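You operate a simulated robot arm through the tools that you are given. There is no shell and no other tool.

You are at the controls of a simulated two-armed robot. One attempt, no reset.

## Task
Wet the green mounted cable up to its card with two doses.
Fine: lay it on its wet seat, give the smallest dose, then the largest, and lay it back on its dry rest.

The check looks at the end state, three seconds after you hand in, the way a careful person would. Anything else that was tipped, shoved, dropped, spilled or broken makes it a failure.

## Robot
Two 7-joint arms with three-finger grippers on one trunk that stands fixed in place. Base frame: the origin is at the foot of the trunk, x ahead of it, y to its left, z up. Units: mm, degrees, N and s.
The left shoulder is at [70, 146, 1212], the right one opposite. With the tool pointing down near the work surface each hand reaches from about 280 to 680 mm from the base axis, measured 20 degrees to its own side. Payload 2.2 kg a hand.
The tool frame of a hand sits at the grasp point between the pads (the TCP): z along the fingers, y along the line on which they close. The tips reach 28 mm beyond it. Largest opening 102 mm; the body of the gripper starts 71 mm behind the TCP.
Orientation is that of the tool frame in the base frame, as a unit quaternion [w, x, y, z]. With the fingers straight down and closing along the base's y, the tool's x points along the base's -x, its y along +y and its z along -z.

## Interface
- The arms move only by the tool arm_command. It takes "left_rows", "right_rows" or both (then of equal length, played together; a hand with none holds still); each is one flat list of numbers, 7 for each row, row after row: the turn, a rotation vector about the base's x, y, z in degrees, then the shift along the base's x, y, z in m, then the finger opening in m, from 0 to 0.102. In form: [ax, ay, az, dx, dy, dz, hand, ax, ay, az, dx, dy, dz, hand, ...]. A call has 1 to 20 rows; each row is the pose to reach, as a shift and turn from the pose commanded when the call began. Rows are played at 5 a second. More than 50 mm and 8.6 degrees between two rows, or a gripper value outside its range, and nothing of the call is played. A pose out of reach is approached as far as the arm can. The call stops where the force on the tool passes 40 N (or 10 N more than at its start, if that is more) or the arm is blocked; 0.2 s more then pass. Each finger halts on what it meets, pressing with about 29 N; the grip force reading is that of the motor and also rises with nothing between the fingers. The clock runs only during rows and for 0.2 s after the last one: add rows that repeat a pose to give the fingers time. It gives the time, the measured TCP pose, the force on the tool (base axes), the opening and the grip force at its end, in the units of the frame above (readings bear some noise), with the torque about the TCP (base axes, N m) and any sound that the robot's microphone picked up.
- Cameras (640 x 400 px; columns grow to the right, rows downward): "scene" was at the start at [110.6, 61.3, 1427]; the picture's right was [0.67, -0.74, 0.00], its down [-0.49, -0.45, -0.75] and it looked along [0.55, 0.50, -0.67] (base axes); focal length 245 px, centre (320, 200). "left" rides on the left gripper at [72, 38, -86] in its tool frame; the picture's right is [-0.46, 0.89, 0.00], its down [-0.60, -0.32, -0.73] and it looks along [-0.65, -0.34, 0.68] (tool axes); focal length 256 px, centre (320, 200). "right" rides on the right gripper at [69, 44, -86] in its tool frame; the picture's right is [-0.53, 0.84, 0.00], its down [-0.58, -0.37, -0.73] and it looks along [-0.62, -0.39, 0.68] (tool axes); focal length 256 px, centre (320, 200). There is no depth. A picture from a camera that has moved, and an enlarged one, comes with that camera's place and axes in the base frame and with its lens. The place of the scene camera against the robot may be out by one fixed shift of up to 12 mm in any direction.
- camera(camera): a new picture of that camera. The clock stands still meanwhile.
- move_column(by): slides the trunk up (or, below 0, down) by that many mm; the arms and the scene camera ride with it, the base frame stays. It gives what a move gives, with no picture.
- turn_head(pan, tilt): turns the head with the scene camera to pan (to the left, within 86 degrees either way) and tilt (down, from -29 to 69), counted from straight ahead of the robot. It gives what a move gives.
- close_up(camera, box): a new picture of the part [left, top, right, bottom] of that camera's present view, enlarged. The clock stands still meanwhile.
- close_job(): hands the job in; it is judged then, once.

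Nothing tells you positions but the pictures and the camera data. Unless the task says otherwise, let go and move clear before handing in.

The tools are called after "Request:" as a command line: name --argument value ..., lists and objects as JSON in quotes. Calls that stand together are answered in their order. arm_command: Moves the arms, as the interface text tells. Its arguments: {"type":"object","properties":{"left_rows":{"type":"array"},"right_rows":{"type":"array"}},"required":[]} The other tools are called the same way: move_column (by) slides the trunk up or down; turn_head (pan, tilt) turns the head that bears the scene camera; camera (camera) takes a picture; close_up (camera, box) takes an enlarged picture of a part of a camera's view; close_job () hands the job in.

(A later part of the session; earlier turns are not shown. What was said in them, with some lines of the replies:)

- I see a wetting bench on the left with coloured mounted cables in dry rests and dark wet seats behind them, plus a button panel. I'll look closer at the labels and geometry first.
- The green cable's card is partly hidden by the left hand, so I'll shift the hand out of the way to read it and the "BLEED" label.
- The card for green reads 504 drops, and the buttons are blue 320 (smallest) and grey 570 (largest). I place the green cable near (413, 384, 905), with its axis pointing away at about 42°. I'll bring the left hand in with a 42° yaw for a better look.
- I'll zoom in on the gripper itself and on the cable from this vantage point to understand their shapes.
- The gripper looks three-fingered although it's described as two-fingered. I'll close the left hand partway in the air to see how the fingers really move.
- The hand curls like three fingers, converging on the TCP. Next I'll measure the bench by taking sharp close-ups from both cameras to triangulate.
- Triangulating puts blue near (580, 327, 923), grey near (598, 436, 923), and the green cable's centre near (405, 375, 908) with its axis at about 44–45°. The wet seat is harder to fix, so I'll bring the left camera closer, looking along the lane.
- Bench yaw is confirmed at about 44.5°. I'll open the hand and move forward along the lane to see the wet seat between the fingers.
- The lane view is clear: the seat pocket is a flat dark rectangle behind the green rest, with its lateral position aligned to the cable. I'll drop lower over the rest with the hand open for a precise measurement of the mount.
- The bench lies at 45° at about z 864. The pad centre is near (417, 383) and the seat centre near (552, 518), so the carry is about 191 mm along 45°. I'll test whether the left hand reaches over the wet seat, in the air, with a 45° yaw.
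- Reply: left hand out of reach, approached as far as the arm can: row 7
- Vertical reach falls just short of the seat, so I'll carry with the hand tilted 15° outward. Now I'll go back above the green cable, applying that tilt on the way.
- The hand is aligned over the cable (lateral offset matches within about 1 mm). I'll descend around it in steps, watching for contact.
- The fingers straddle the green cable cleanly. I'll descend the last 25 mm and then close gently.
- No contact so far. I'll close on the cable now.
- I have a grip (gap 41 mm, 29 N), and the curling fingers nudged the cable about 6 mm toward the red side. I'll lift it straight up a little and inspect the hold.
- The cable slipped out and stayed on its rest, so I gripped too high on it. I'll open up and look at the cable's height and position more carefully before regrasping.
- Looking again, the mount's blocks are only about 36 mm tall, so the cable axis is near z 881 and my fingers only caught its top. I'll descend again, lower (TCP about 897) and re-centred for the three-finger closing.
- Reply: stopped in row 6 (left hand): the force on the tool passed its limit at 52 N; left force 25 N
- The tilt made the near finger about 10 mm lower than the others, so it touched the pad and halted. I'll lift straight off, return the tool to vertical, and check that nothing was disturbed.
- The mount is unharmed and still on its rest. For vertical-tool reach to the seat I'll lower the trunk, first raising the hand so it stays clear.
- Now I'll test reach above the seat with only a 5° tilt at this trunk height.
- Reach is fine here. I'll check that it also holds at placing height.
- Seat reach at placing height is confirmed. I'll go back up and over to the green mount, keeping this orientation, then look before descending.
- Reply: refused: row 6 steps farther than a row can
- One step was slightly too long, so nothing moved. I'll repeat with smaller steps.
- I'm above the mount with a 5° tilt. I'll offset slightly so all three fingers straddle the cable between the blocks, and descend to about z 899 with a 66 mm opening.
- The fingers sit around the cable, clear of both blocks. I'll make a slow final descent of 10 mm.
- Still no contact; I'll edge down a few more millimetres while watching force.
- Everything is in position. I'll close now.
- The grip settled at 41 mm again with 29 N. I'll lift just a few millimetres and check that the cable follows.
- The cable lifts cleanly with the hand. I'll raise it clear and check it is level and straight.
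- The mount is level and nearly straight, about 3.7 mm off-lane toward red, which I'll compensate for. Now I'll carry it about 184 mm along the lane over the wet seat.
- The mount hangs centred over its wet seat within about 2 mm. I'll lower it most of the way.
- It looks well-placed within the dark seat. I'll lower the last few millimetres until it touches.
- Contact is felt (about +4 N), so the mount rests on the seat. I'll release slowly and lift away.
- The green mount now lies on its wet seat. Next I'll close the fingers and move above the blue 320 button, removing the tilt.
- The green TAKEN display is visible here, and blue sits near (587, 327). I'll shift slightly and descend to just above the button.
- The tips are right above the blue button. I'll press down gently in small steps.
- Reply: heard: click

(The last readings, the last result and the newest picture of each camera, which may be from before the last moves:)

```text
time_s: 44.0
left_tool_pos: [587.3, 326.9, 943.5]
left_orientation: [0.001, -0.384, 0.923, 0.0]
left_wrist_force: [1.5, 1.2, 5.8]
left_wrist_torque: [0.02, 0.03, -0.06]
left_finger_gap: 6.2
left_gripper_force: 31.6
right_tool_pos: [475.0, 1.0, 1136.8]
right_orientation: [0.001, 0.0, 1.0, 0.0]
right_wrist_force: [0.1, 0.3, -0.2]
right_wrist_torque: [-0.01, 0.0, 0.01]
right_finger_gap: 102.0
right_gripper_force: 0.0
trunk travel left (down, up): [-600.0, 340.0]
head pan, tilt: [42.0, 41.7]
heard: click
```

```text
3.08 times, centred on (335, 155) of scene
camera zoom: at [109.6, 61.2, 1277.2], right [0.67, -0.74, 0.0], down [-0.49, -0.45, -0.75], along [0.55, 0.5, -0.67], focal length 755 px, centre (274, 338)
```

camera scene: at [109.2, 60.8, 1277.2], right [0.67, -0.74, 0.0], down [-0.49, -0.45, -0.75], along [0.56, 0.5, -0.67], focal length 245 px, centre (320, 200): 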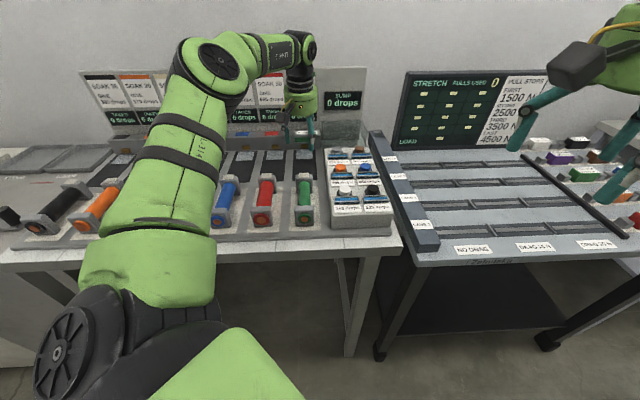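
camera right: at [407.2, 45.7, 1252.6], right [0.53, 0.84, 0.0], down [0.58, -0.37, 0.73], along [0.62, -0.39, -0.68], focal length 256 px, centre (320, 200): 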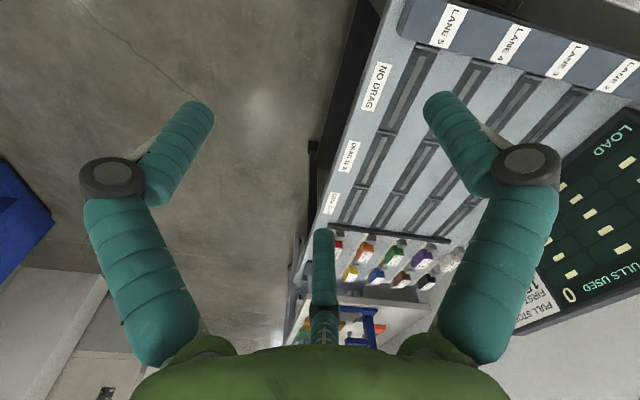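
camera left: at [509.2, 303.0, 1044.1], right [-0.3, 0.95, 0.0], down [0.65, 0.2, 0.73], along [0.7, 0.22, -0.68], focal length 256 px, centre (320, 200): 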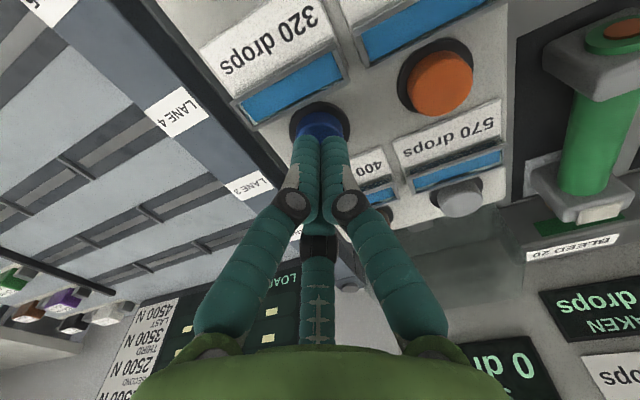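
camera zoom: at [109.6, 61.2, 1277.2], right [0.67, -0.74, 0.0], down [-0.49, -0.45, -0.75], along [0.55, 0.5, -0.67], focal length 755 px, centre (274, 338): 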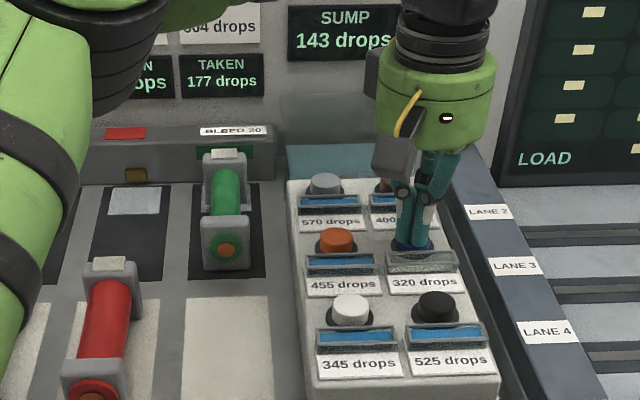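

The button clicked: TAKEN 177 and SUMP 143, and the blue reservoir window is now empty. I'll lift off gently and watch whether the reading changes over time.

Request:
arm_command --left_rows '[0, 0, 0, 0, 0, 0.01, 0.0, 0, 0, 0, 0, 0, 0.03, 0.0, 0, 0, 0, 0, 0, 0.05, 0.0, 0, 0, 0, 0, 0, 0.055, 0.0]'

Request:
close_up --camera "scene" --box '[270, 90, 400, 220]'

Request:
camera --camera "left"

```text
time_s: 45.0
left_tool_pos: [586.9, 327.1, 997.4]
left_orientation: [0.0, -0.382, 0.924, 0.0]
left_wrist_force: [0.7, 0.5, 0.1]
left_wrist_torque: [-0.01, 0.02, -0.01]
left_finger_gap: 2.0
left_gripper_force: 30.9
right_tool_pos: [477.3, 1.4, 1137.5]
right_orientation: [0.001, 0.0, 1.0, 0.0]
right_wrist_force: [-0.9, -0.4, -0.7]
right_wrist_torque: [0.03, -0.02, -0.03]
right_finger_gap: 102.0
right_gripper_force: 0.1
trunk travel left (down, up): [-600.0, 340.0]
head pan, tilt: [42.0, 41.7]
```

```text
3.08 times, centred on (335, 155) of scene
camera zoom: at [110.6, 61.4, 1277.0], right [0.67, -0.74, 0.0], down [-0.49, -0.45, -0.75], along [0.55, 0.5, -0.67], focal length 755 px, centre (274, 338)
```

zoom: 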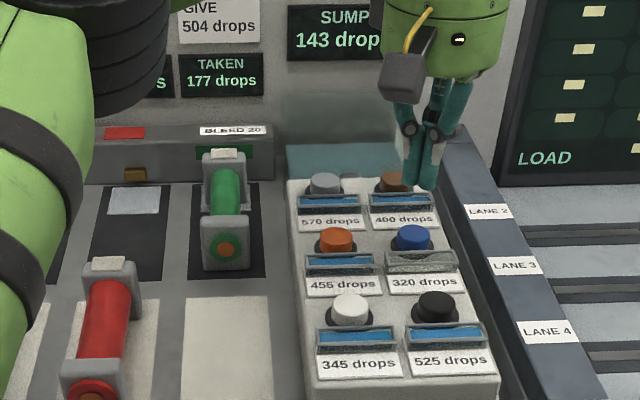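

```text
taken
camera left: at [509.3, 303.6, 1083.9], right [-0.3, 0.95, 0.0], down [0.65, 0.2, 0.73], along [0.7, 0.22, -0.68], focal length 256 px, centre (320, 200)
```

left: 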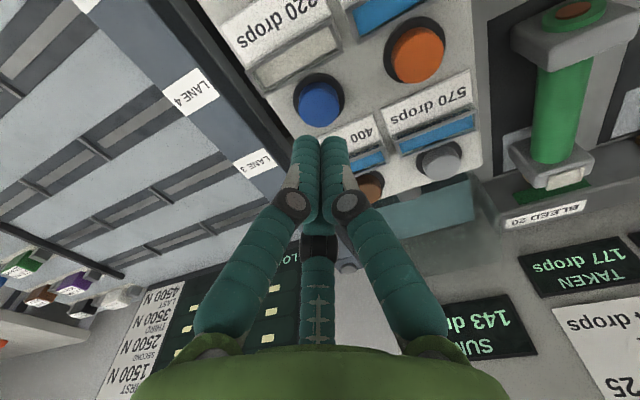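

The reading is steady at 177. Next is the largest dose: the grey 570 button near (604, 434). I'll hover over it with an 8° tilt for reach.

Request:
arm_command --left_rows '[1.4, -1.4, 0, 0.0035, 0.026, 0, 0.0, 2.8, -2.8, 0, 0.007, 0.052, 0, 0.0, 4.2, -4.2, 0, 0.0105, 0.078, 0, 0.0, 5.66, -5.66, 0, 0.0142, 0.1043, -0.007, 0.0, 5.66, -5.66, 0, 0.0142, 0.1043, -0.02, 0.0, 5.66, -5.66, 0, 0.0142, 0.1043, -0.03, 0.0, 5.66, -5.66, 0, 0.0142, 0.1043, -0.03, 0.0]'

Request:
camera --camera "left"

Request:
close_up --camera "scene" --box '[270, 90, 400, 220]'

```text
time_s: 46.6
left_tool_pos: [602.2, 430.6, 967.1]
left_orientation: [0.064, -0.383, 0.921, 0.027]
left_wrist_force: [-0.5, 0.3, 0.4]
left_wrist_torque: [0.0, 0.03, 0.01]
left_finger_gap: 2.1
left_gripper_force: 31.8
right_tool_pos: [475.3, 1.3, 1137.5]
right_orientation: [0.0, 0.0, 1.0, 0.0]
right_wrist_force: [0.4, 0.0, 0.2]
right_wrist_torque: [-0.02, 0.03, -0.01]
right_finger_gap: 102.1
right_gripper_force: 0.0
trunk travel left (down, up): [-600.0, 340.0]
head pan, tilt: [42.0, 41.7]
```

```text
taken
camera left: at [515.3, 399.2, 1043.6], right [-0.3, 0.95, 0.06], down [0.57, 0.13, 0.81], along [0.76, 0.28, -0.59], focal length 256 px, centre (320, 200)
```

left: 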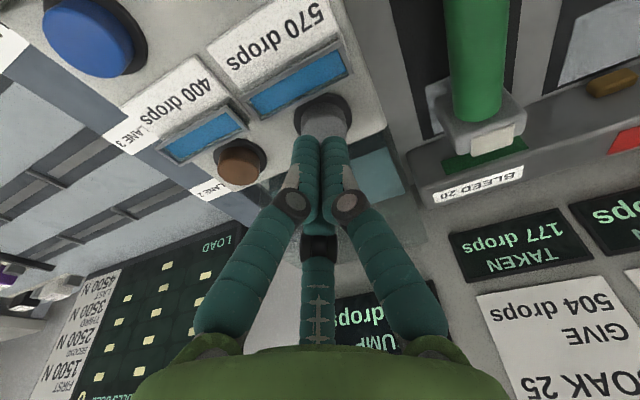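

```text
3.08 times, centred on (335, 155) of scene
camera zoom: at [110.5, 61.2, 1277.0], right [0.67, -0.74, 0.0], down [-0.49, -0.45, -0.75], along [0.55, 0.5, -0.67], focal length 755 px, centre (274, 338)
```

zoom: 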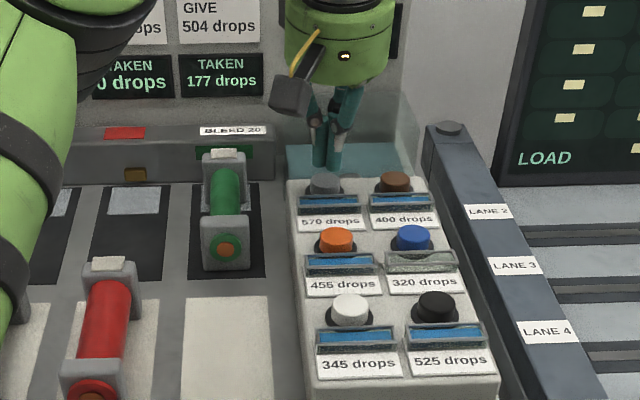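

The tips are centred above the grey button. I'll press in small steps as before.

Request:
arm_command --left_rows '[0, 0, 0, 0, 0, -0.006, 0.0, 0, 0, 0, 0, 0, -0.012, 0.0, 0, 0, 0, 0, 0, -0.016, 0.0, 0, 0, 0, 0, 0, -0.018, 0.0]'

Request:
close_up --camera "scene" --box '[290, 130, 380, 220]'

```text
time_s: 47.6
left_tool_pos: [601.6, 429.9, 948.9]
left_orientation: [0.065, -0.383, 0.921, 0.026]
left_wrist_force: [-0.2, -0.9, -0.6]
left_wrist_torque: [0.02, 0.01, -0.02]
left_finger_gap: 2.0
left_gripper_force: 32.0
right_tool_pos: [476.0, 1.9, 1137.0]
right_orientation: [-0.001, 0.0, 1.0, 0.0]
right_wrist_force: [-0.1, 0.4, -0.2]
right_wrist_torque: [0.0, -0.01, -0.04]
right_finger_gap: 102.1
right_gripper_force: 0.1
trunk travel left (down, up): [-600.0, 340.0]
head pan, tilt: [42.0, 41.7]
```

```text
4.44 times, centred on (335, 175) of scene
camera zoom: at [110.6, 61.3, 1277.0], right [0.67, -0.74, 0.0], down [-0.49, -0.45, -0.75], along [0.55, 0.5, -0.67], focal length 1091 px, centre (253, 311)
```

zoom: 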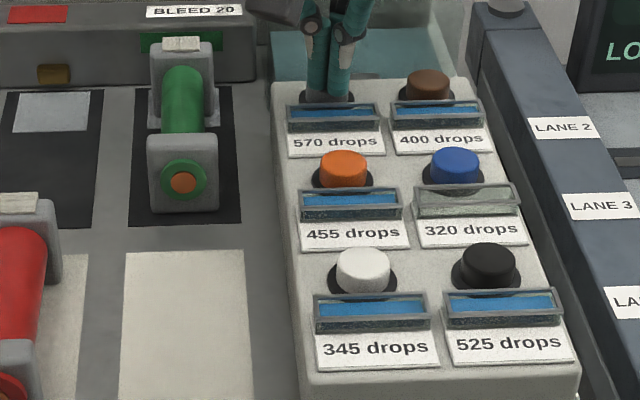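

Request:
arm_command --left_rows '[0, 0, 0, 0, 0, -0.002, 0.0, 0, 0, 0, 0, 0, -0.004, 0.0, 0, 0, 0, 0, 0, -0.006, 0.0]'

Request:
close_up --camera "scene" --box '[270, 90, 400, 220]'

```text
time_s: 48.4
left_tool_pos: [601.0, 430.2, 944.4]
left_orientation: [0.066, -0.383, 0.921, 0.026]
left_wrist_force: [1.1, -0.6, 3.0]
left_wrist_torque: [-0.01, 0.02, 0.01]
left_finger_gap: 5.7
left_gripper_force: 31.3
right_tool_pos: [475.5, 1.7, 1137.8]
right_orientation: [0.0, 0.0, 1.0, 0.0]
right_wrist_force: [-0.8, -0.5, 0.1]
right_wrist_torque: [0.01, 0.04, -0.02]
right_finger_gap: 101.8
right_gripper_force: 0.0
trunk travel left (down, up): [-600.0, 340.0]
head pan, tilt: [42.0, 41.7]
heard: click
```

```text
3.08 times, centred on (335, 155) of scene
camera zoom: at [110.1, 61.0, 1277.1], right [0.67, -0.74, 0.0], down [-0.49, -0.45, -0.75], along [0.55, 0.5, -0.67], focal length 755 px, centre (274, 338)
```

zoom: 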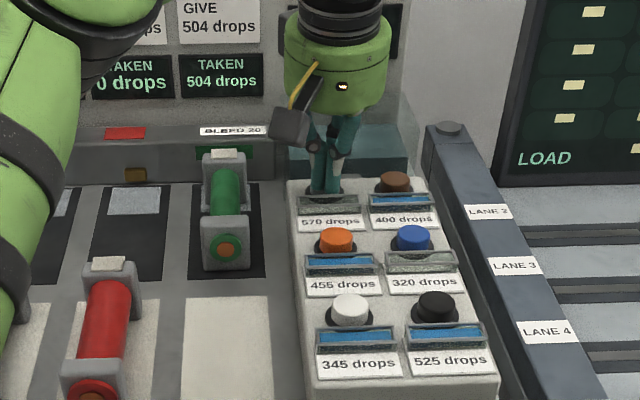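

TAKEN now reads exactly 504, matching the card. I'll lift off the button and go back above the mount with the same 5° pose I released it from.

Request:
arm_command --left_rows '[0, 0, 0, 0, 0, 0.015, 0.0, 0, 0, 0, 0, 0, 0.045, 0.0, 0, 0, 0, 0, 0, 0.06, 0.0, -0.7, 0.7, 0, -0.016, 0.026, 0.06, 0.03, -1.4, 1.4, 0, -0.032, 0.052, 0.06, 0.066, -2.12, 2.12, 0, -0.0475, 0.0772, 0.06, 0.066, -2.12, 2.12, 0, -0.0475, 0.0772, 0.06, 0.066]'

Request:
camera --camera "left"

Request:
close_up --camera "scene" --box '[240, 90, 370, 200]'

```text
time_s: 50.0
left_tool_pos: [553.6, 509.0, 1003.4]
left_orientation: [0.04, -0.382, 0.923, 0.016]
left_wrist_force: [0.7, 0.7, 0.4]
left_wrist_torque: [0.0, 0.02, 0.0]
left_finger_gap: 66.0
left_gripper_force: 0.1
right_tool_pos: [475.7, -0.1, 1136.1]
right_orientation: [0.0, 0.0, 1.0, 0.0]
right_wrist_force: [-0.7, 0.0, 0.3]
right_wrist_torque: [-0.02, 0.01, -0.03]
right_finger_gap: 102.1
right_gripper_force: 0.0
trunk travel left (down, up): [-600.0, 340.0]
head pan, tilt: [42.0, 41.7]
```

```text
taken
camera left: at [471.1, 479.8, 1084.0], right [-0.3, 0.95, 0.04], down [0.6, 0.16, 0.78], along [0.74, 0.26, -0.62], focal length 256 px, centre (320, 200)
```

left: 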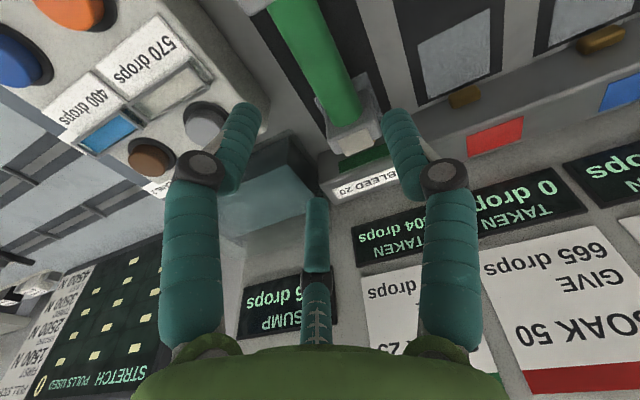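

```text
3.64 times, centred on (305, 145) of scene
camera zoom: at [110.7, 60.8, 1277.0], right [0.67, -0.74, 0.0], down [-0.49, -0.45, -0.75], along [0.55, 0.5, -0.67], focal length 892 px, centre (374, 400)
```

zoom: 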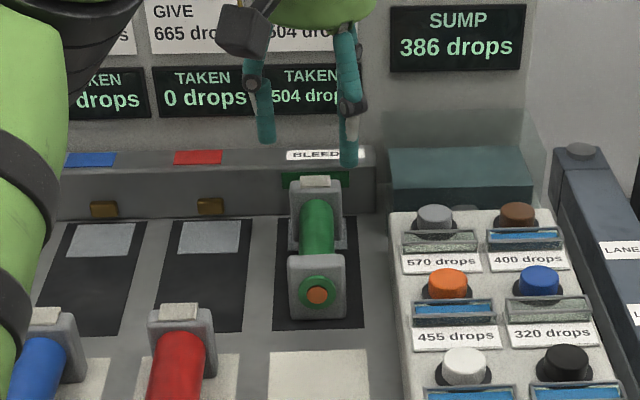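

The displays read TAKEN 504 and SUMP 386, and the mount is undisturbed. I'll descend and regrasp.

Request:
arm_command --left_rows '[0, 0, 0, 0.0005, -0.001, -0.03, 0.066, 0, 0, 0, 0.0005, -0.001, -0.06, 0.066, 0, 0, 0, 0.0005, -0.001, -0.082, 0.066, 0, 0, 0, 0.0005, -0.001, -0.095, 0.066, 0, 0, 0, 0.0005, -0.001, -0.095, 0.066]'

Request:
camera --camera "left"

```text
time_s: 51.2
left_tool_pos: [554.2, 506.7, 909.4]
left_orientation: [0.041, -0.384, 0.922, 0.016]
left_wrist_force: [0.0, 0.4, -0.1]
left_wrist_torque: [0.0, 0.03, 0.02]
left_finger_gap: 66.1
left_gripper_force: 0.0
right_tool_pos: [475.3, 2.2, 1136.6]
right_orientation: [0.0, 0.001, 1.0, 0.0]
right_wrist_force: [0.0, -0.8, -0.7]
right_wrist_torque: [-0.03, -0.04, -0.01]
right_finger_gap: 101.8
right_gripper_force: 0.0
trunk travel left (down, up): [-600.0, 340.0]
head pan, tilt: [42.0, 41.7]
```

```text
taken
camera left: at [471.2, 478.6, 988.5], right [-0.3, 0.95, 0.04], down [0.6, 0.16, 0.78], along [0.74, 0.26, -0.62], focal length 256 px, centre (320, 200)
```

left: 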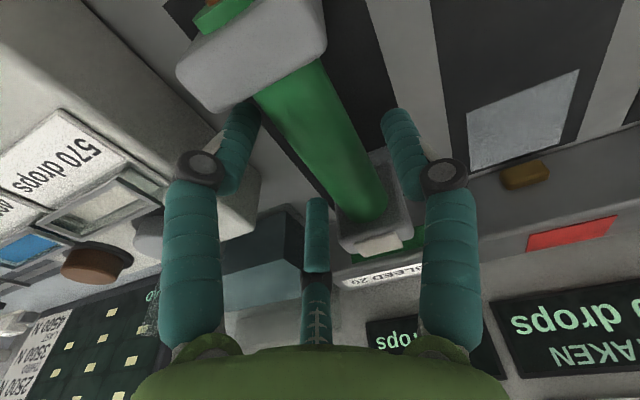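

The fingers straddle it just as before. I'll go down the last 11 mm and close.

Request:
arm_command --left_rows '[0, 0, 0, 0, 0, -0.004, 0.066, 0, 0, 0, 0, 0, -0.008, 0.066, 0, 0, 0, 0, 0, -0.0105, 0.066, 0, 0, 0, 0, 0, -0.0105, 0.066]'

Request:
arm_command --left_rows '[0, 0, 0, 0, 0, 0, 0.055, 0, 0, 0, 0, 0, 0, 0.047, 0, 0, 0, 0, 0, 0, 0.04, 0, 0, 0, 0, 0, 0, 0.033, 0, 0, 0, 0, 0, 0, 0.025, 0, 0, 0, 0, 0, 0, 0.015, 0, 0, 0, 0, 0, 0, 0.0, 0, 0, 0, 0, 0, 0, 0.0]'

Request:
close_up --camera "scene" --box '[240, 90, 370, 200]'

```text
time_s: 52.2
left_tool_pos: [554.2, 507.1, 898.0]
left_orientation: [0.041, -0.383, 0.923, 0.017]
left_wrist_force: [-0.5, 0.0, 0.8]
left_wrist_torque: [0.01, 0.01, 0.01]
left_finger_gap: 66.1
left_gripper_force: 0.0
right_tool_pos: [476.1, 2.6, 1136.7]
right_orientation: [0.0, -0.001, 1.0, 0.0]
right_wrist_force: [0.3, 0.5, -0.1]
right_wrist_torque: [0.0, 0.01, 0.02]
right_finger_gap: 102.1
right_gripper_force: 0.1
trunk travel left (down, up): [-600.0, 340.0]
head pan, tilt: [42.0, 41.7]
```

```text
time_s: 54.0
left_tool_pos: [554.5, 508.0, 897.2]
left_orientation: [0.04, -0.384, 0.922, 0.017]
left_wrist_force: [-0.3, -0.1, 0.7]
left_wrist_torque: [0.02, -0.01, -0.04]
left_finger_gap: 40.9
left_gripper_force: 29.2
right_tool_pos: [476.0, 1.8, 1137.3]
right_orientation: [0.0, 0.0, 1.0, 0.001]
right_wrist_force: [0.1, 0.5, 0.3]
right_wrist_torque: [0.04, 0.01, -0.02]
right_finger_gap: 102.0
right_gripper_force: 0.0
trunk travel left (down, up): [-600.0, 340.0]
head pan, tilt: [42.0, 41.7]
```

```text
3.64 times, centred on (305, 145) of scene
camera zoom: at [110.4, 61.4, 1277.0], right [0.67, -0.74, 0.0], down [-0.49, -0.45, -0.75], along [0.55, 0.5, -0.67], focal length 892 px, centre (374, 400)
```

zoom: 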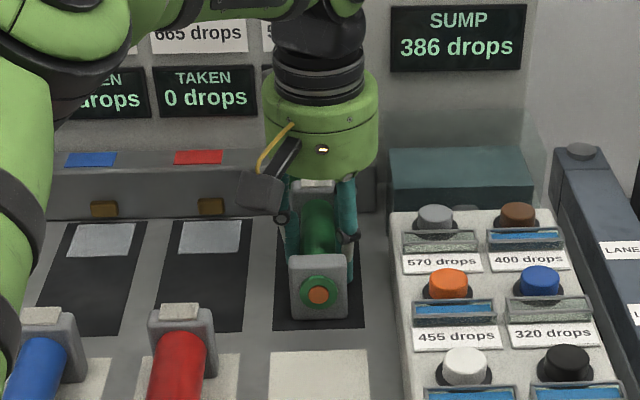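

The grip is identical (41 mm, 29 N). I'll lift slowly and check that it's still held.

Request:
arm_command --left_rows '[0, 0, 0, 0, 0, 0.003, 0.0, 0, 0, 0, 0, 0, 0.008, 0.0, 0, 0, 0, 0, 0, 0.018, 0.0, 0, 0, 0, 0, 0, 0.034, 0.0, 0, 0, 0, 0, 0, 0.052, 0.0, 0, 0, 0, 0, 0, 0.055, 0.0]'

Request:
close_up --camera "scene" --box '[240, 90, 370, 200]'

```text
time_s: 55.4
left_tool_pos: [555.2, 507.9, 953.4]
left_orientation: [0.04, -0.382, 0.923, 0.017]
left_wrist_force: [-0.1, -0.2, -1.9]
left_wrist_torque: [0.0, 0.02, 0.0]
left_finger_gap: 40.6
left_gripper_force: 28.7
right_tool_pos: [476.0, 2.4, 1136.8]
right_orientation: [0.0, 0.0, 1.0, 0.0]
right_wrist_force: [-0.4, 0.2, -0.1]
right_wrist_torque: [0.03, -0.03, 0.0]
right_finger_gap: 102.0
right_gripper_force: 0.1
trunk travel left (down, up): [-600.0, 340.0]
head pan, tilt: [42.0, 41.7]
```

```text
3.64 times, centred on (305, 145) of scene
camera zoom: at [110.9, 61.7, 1277.0], right [0.67, -0.74, 0.0], down [-0.49, -0.45, -0.75], along [0.55, 0.5, -0.67], focal length 892 px, centre (374, 400)
```

zoom: 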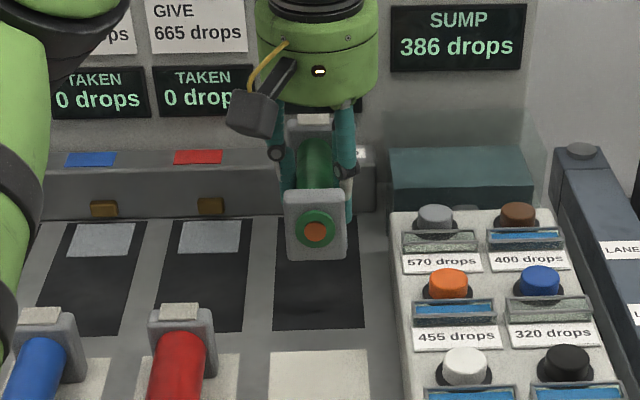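

It's held securely. I'll carry it back over the beige dry rest.

Request:
arm_command --left_rows '[0, 0, 0, -0.018, -0.018, 0, 0.0, 0, 0, 0, -0.042, -0.042, 0, 0.0, 0, 0, 0, -0.066, -0.066, 0, 0.0, 0, 0, 0, -0.09, -0.09, 0, 0.0, 0, 0, 0, -0.115, -0.114, 0, 0.0, 0, 0, 0, -0.1316, -0.1302, 0, 0.0, 0, 0, 0, -0.1316, -0.1302, 0, 0.0]'

Request:
close_up --camera "scene" --box '[240, 130, 370, 250]'

Request:
camera --camera "left"

```text
time_s: 57.0
left_tool_pos: [422.3, 377.5, 953.5]
left_orientation: [0.04, -0.384, 0.922, 0.017]
left_wrist_force: [0.7, 0.0, -0.9]
left_wrist_torque: [0.01, -0.02, 0.0]
left_finger_gap: 40.8
left_gripper_force: 29.4
right_tool_pos: [475.4, 1.8, 1135.4]
right_orientation: [0.0, 0.0, 1.0, 0.0]
right_wrist_force: [0.5, -0.3, 1.1]
right_wrist_torque: [-0.01, 0.01, 0.02]
right_finger_gap: 101.9
right_gripper_force: 0.0
trunk travel left (down, up): [-600.0, 340.0]
head pan, tilt: [42.0, 41.7]
```

```text
3.33 times, centred on (305, 190) of scene
camera zoom: at [111.1, 61.6, 1276.9], right [0.67, -0.74, 0.0], down [-0.49, -0.45, -0.75], along [0.55, 0.5, -0.67], focal length 818 px, centre (370, 233)
```

zoom: 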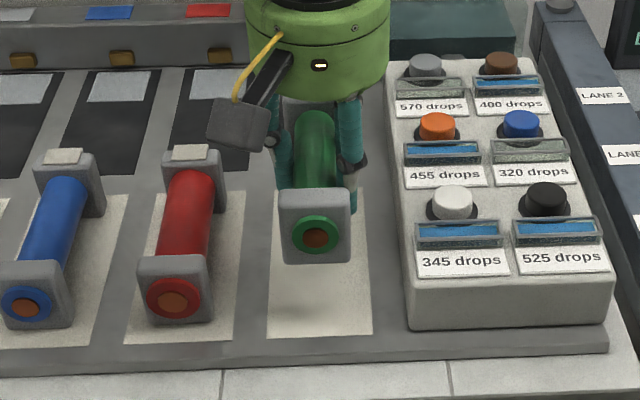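

```text
taken
camera left: at [339.5, 348.2, 1032.8], right [-0.3, 0.95, 0.04], down [0.6, 0.16, 0.78], along [0.74, 0.26, -0.62], focal length 256 px, centre (320, 200)
```

left: 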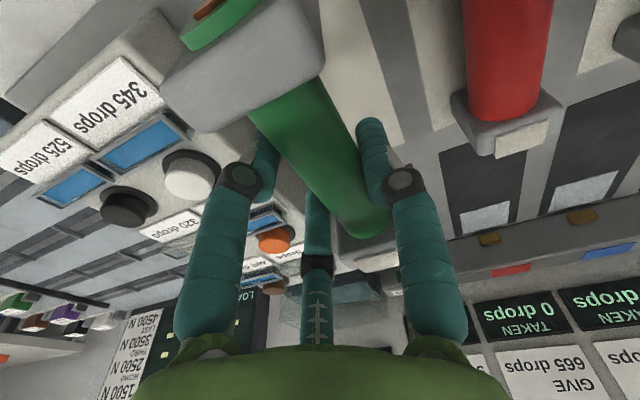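

It's centred over the rest, with a tiny yaw of about 1° that I'll correct while lowering.

Request:
arm_command --left_rows '[0, 0, 0.4, 0, 0, -0.012, 0.0, 0, 0, 0.8, 0, 0, -0.027, 0.0, 0, 0, 1.2, 0, 0, -0.04, 0.0, 0, 0, 1.2, 0, 0, -0.048, 0.0, 0, 0, 1.2, 0, 0, -0.052, 0.0, 0, 0, 1.2, 0, 0, -0.052, 0.0]'

Request:
close_up --camera "scene" --box '[250, 140, 370, 250]'

```text
time_s: 58.4
left_tool_pos: [423.2, 377.1, 900.1]
left_orientation: [0.041, -0.392, 0.919, 0.016]
left_wrist_force: [0.7, -0.1, -1.9]
left_wrist_torque: [-0.01, 0.0, -0.01]
left_finger_gap: 40.8
left_gripper_force: 29.1
right_tool_pos: [476.4, 1.1, 1135.9]
right_orientation: [0.0, 0.0, 1.0, 0.0]
right_wrist_force: [0.1, 0.7, -0.1]
right_wrist_torque: [0.01, 0.02, -0.04]
right_finger_gap: 101.9
right_gripper_force: 0.1
trunk travel left (down, up): [-600.0, 340.0]
head pan, tilt: [42.0, 41.7]
```

```text
3.64 times, centred on (310, 195) of scene
camera zoom: at [110.7, 61.4, 1277.0], right [0.67, -0.74, 0.0], down [-0.49, -0.45, -0.75], along [0.55, 0.5, -0.67], focal length 892 px, centre (356, 218)
```

zoom: 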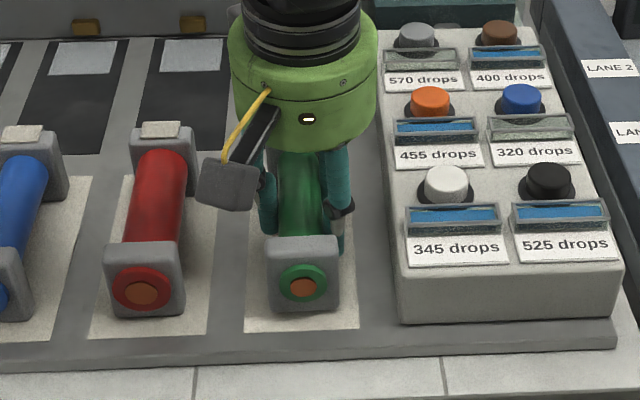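

Almost down; I'll take the last millimetres until I feel contact.

Request:
arm_command --left_rows '[0, 0, 0, 0, 0, -0.0012, 0.0, 0, 0, 0, 0, 0, -0.0025, 0.0, 0, 0, 0, 0, 0, -0.0035, 0.0, 0, 0, 0, 0, 0, -0.0035, 0.0]'

```text
time_s: 59.4
left_tool_pos: [422.4, 377.1, 898.1]
left_orientation: [0.041, -0.392, 0.919, 0.017]
left_wrist_force: [1.1, 0.4, 1.5]
left_wrist_torque: [-0.18, 0.11, 0.04]
left_finger_gap: 40.8
left_gripper_force: 28.6
right_tool_pos: [475.7, 1.6, 1136.9]
right_orientation: [0.001, 0.0, 1.0, 0.0]
right_wrist_force: [0.1, 0.2, 0.5]
right_wrist_torque: [0.01, -0.02, 0.02]
right_finger_gap: 102.3
right_gripper_force: 0.1
trunk travel left (down, up): [-600.0, 340.0]
head pan, tilt: [42.0, 41.7]
```

Contact is felt, so the mount is on the dry rest. I'll release and lift straight away.

Request:
arm_command --left_rows '[0, 0, 0, 0, 0, 0.0005, 0.03, 0, 0, 0, 0, 0, 0.001, 0.045, 0, 0, 0, 0, 0, 0.001, 0.055, 0, 0, 0, 0, 0, 0.001, 0.066, 0, 0, 0, 0, 0, 0.001, 0.066]'

Request:
arm_command --left_rows '[0, 0, 0, 0, 0, 0.015, 0.066, 0, 0, 0, 0, 0, 0.04, 0.066, 0, 0, 0, 0, 0, 0.07, 0.066, 0, 0, 0, 0, 0, 0.11, 0.066, 0, 0, 0, 0, 0, 0.15, 0.066, 0, 0, 0, -0.02, 0.02, 0.19, 0.066, 0, 0, 0, -0.04, 0.04, 0.22, 0.066]'

Request:
camera --camera "scene"

Request:
close_up --camera "scene" --box '[240, 90, 390, 250]'

Request:
camera --camera "left"

```text
time_s: 60.6
left_tool_pos: [422.6, 376.4, 898.2]
left_orientation: [0.04, -0.393, 0.919, 0.018]
left_wrist_force: [-0.3, -0.3, 0.0]
left_wrist_torque: [-0.02, 0.02, -0.01]
left_finger_gap: 65.7
left_gripper_force: 0.0
right_tool_pos: [475.8, 1.8, 1136.8]
right_orientation: [0.0, 0.0, 1.0, 0.001]
right_wrist_force: [0.1, 0.3, -0.7]
right_wrist_torque: [0.0, 0.0, 0.01]
right_finger_gap: 102.0
right_gripper_force: 0.1
trunk travel left (down, up): [-600.0, 340.0]
head pan, tilt: [42.0, 41.7]
```

```text
time_s: 62.2
left_tool_pos: [381.3, 418.3, 1118.9]
left_orientation: [0.041, -0.392, 0.919, 0.016]
left_wrist_force: [-0.6, -0.1, -0.3]
left_wrist_torque: [-0.02, -0.03, 0.03]
left_finger_gap: 66.0
left_gripper_force: 0.0
right_tool_pos: [474.4, 2.0, 1136.6]
right_orientation: [0.001, 0.001, 1.0, 0.0]
right_wrist_force: [0.2, 0.0, -0.2]
right_wrist_torque: [0.03, -0.03, 0.02]
right_finger_gap: 102.1
right_gripper_force: 0.2
trunk travel left (down, up): [-600.0, 340.0]
head pan, tilt: [42.0, 41.7]
```

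```text
taken
camera scene: at [109.6, 61.5, 1277.1], right [0.67, -0.74, 0.0], down [-0.49, -0.45, -0.75], along [0.55, 0.5, -0.67], focal length 245 px, centre (320, 200)
```

scene: 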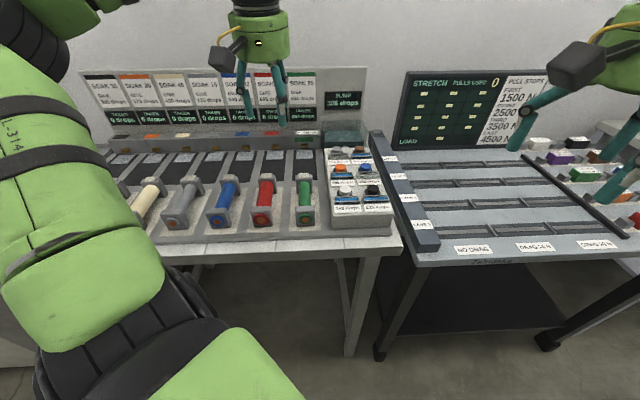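

```text
2.50 times, centred on (315, 170) of scene
camera zoom: at [109.6, 61.5, 1277.1], right [0.67, -0.74, 0.0], down [-0.49, -0.45, -0.75], along [0.55, 0.5, -0.67], focal length 613 px, centre (332, 275)
```

zoom: 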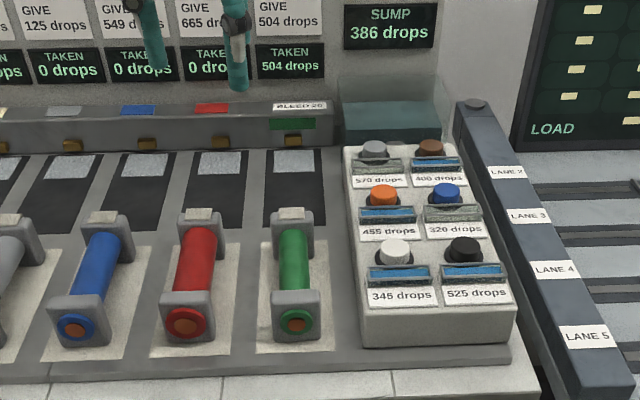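

```text
taken
camera left: at [298.5, 387.9, 1198.9], right [-0.32, 0.95, 0.04], down [0.6, 0.17, 0.78], along [0.73, 0.27, -0.62], focal length 256 px, centre (320, 200)
```

left: 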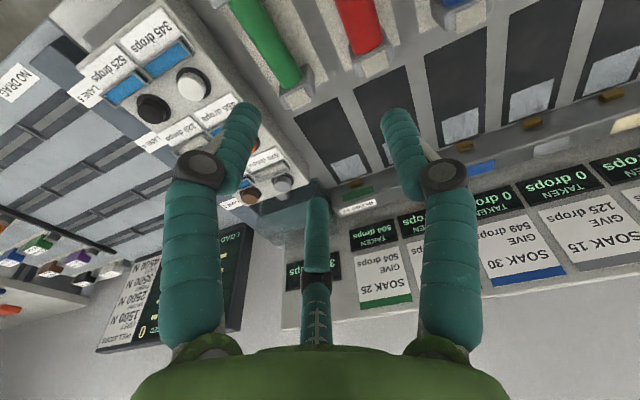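

The green mount is back on its dry rest and TAKEN reads 504. I'll raise the trunk back for a clear final look at the rest of the bench.

Request:
move_column --by 150

Request:
camera --camera "scene"

Request:
close_up --camera "scene" --box '[90, 100, 390, 290]'

```text
time_s: 63.9
left_tool_pos: [382.6, 417.8, 1267.9]
left_orientation: [0.04, -0.393, 0.919, 0.016]
left_wrist_force: [-0.4, 0.3, -0.8]
left_wrist_torque: [-0.01, -0.02, 0.01]
left_finger_gap: 66.3
left_gripper_force: 0.0
right_tool_pos: [476.6, 0.6, 1287.3]
right_orientation: [0.0, 0.0, 1.0, 0.0]
right_wrist_force: [-0.3, 0.1, -0.9]
right_wrist_torque: [0.0, -0.03, 0.01]
right_finger_gap: 101.9
right_gripper_force: 0.0
trunk travel left (down, up): [-750.0, 190.0]
head pan, tilt: [42.0, 41.7]
```

```text
taken
camera scene: at [110.7, 61.3, 1427.0], right [0.67, -0.74, 0.0], down [-0.49, -0.45, -0.75], along [0.55, 0.5, -0.67], focal length 245 px, centre (320, 200)
```

scene: 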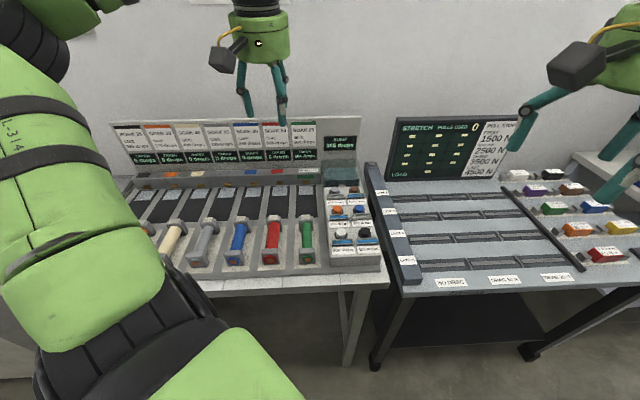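

```text
2.11 times, centred on (240, 195) of scene
camera zoom: at [110.7, 61.3, 1427.0], right [0.67, -0.74, 0.0], down [-0.49, -0.45, -0.75], along [0.55, 0.5, -0.67], focal length 517 px, centre (488, 210)
```

zoom: 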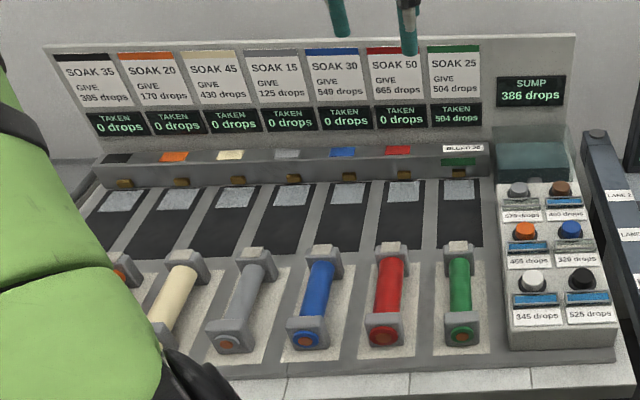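

The green mount lies straight on its dry rest with TAKEN at 504. The other mounts I can see are in place, both pressed buttons have sprung back up, and the hands are clear, so I'm handing in.

Request:
close_job

```text
The job is handed in.
```

The green cable is wetted to its card: its TAKEN display reads 504 drops, and the card says to give 504. It is back on its dry rest with both hands clear, and the job is handed in.

- **Doses:** I laid it on its wet seat and pressed blue (320, the smallest), then grey (570, the largest), once each. The other 386 drops drained to the sump because that lane bleeds.
- **First grasp:** The cable slipped out of the fingers on my first lift and stayed on its rest.
- **Fingertip contact:** On the next try a fingertip pressed down hard enough to stop the arm, at about 52 N, most likely against the rest pad. The cable moved only about 2 mm.
- **What I could see:** Nothing in the last pictures was tipped or out of place. The arm hid the black cable and most of the orange one in that view. I last saw both clearly in a picture taken before I picked up the green cable, and they were in place then.
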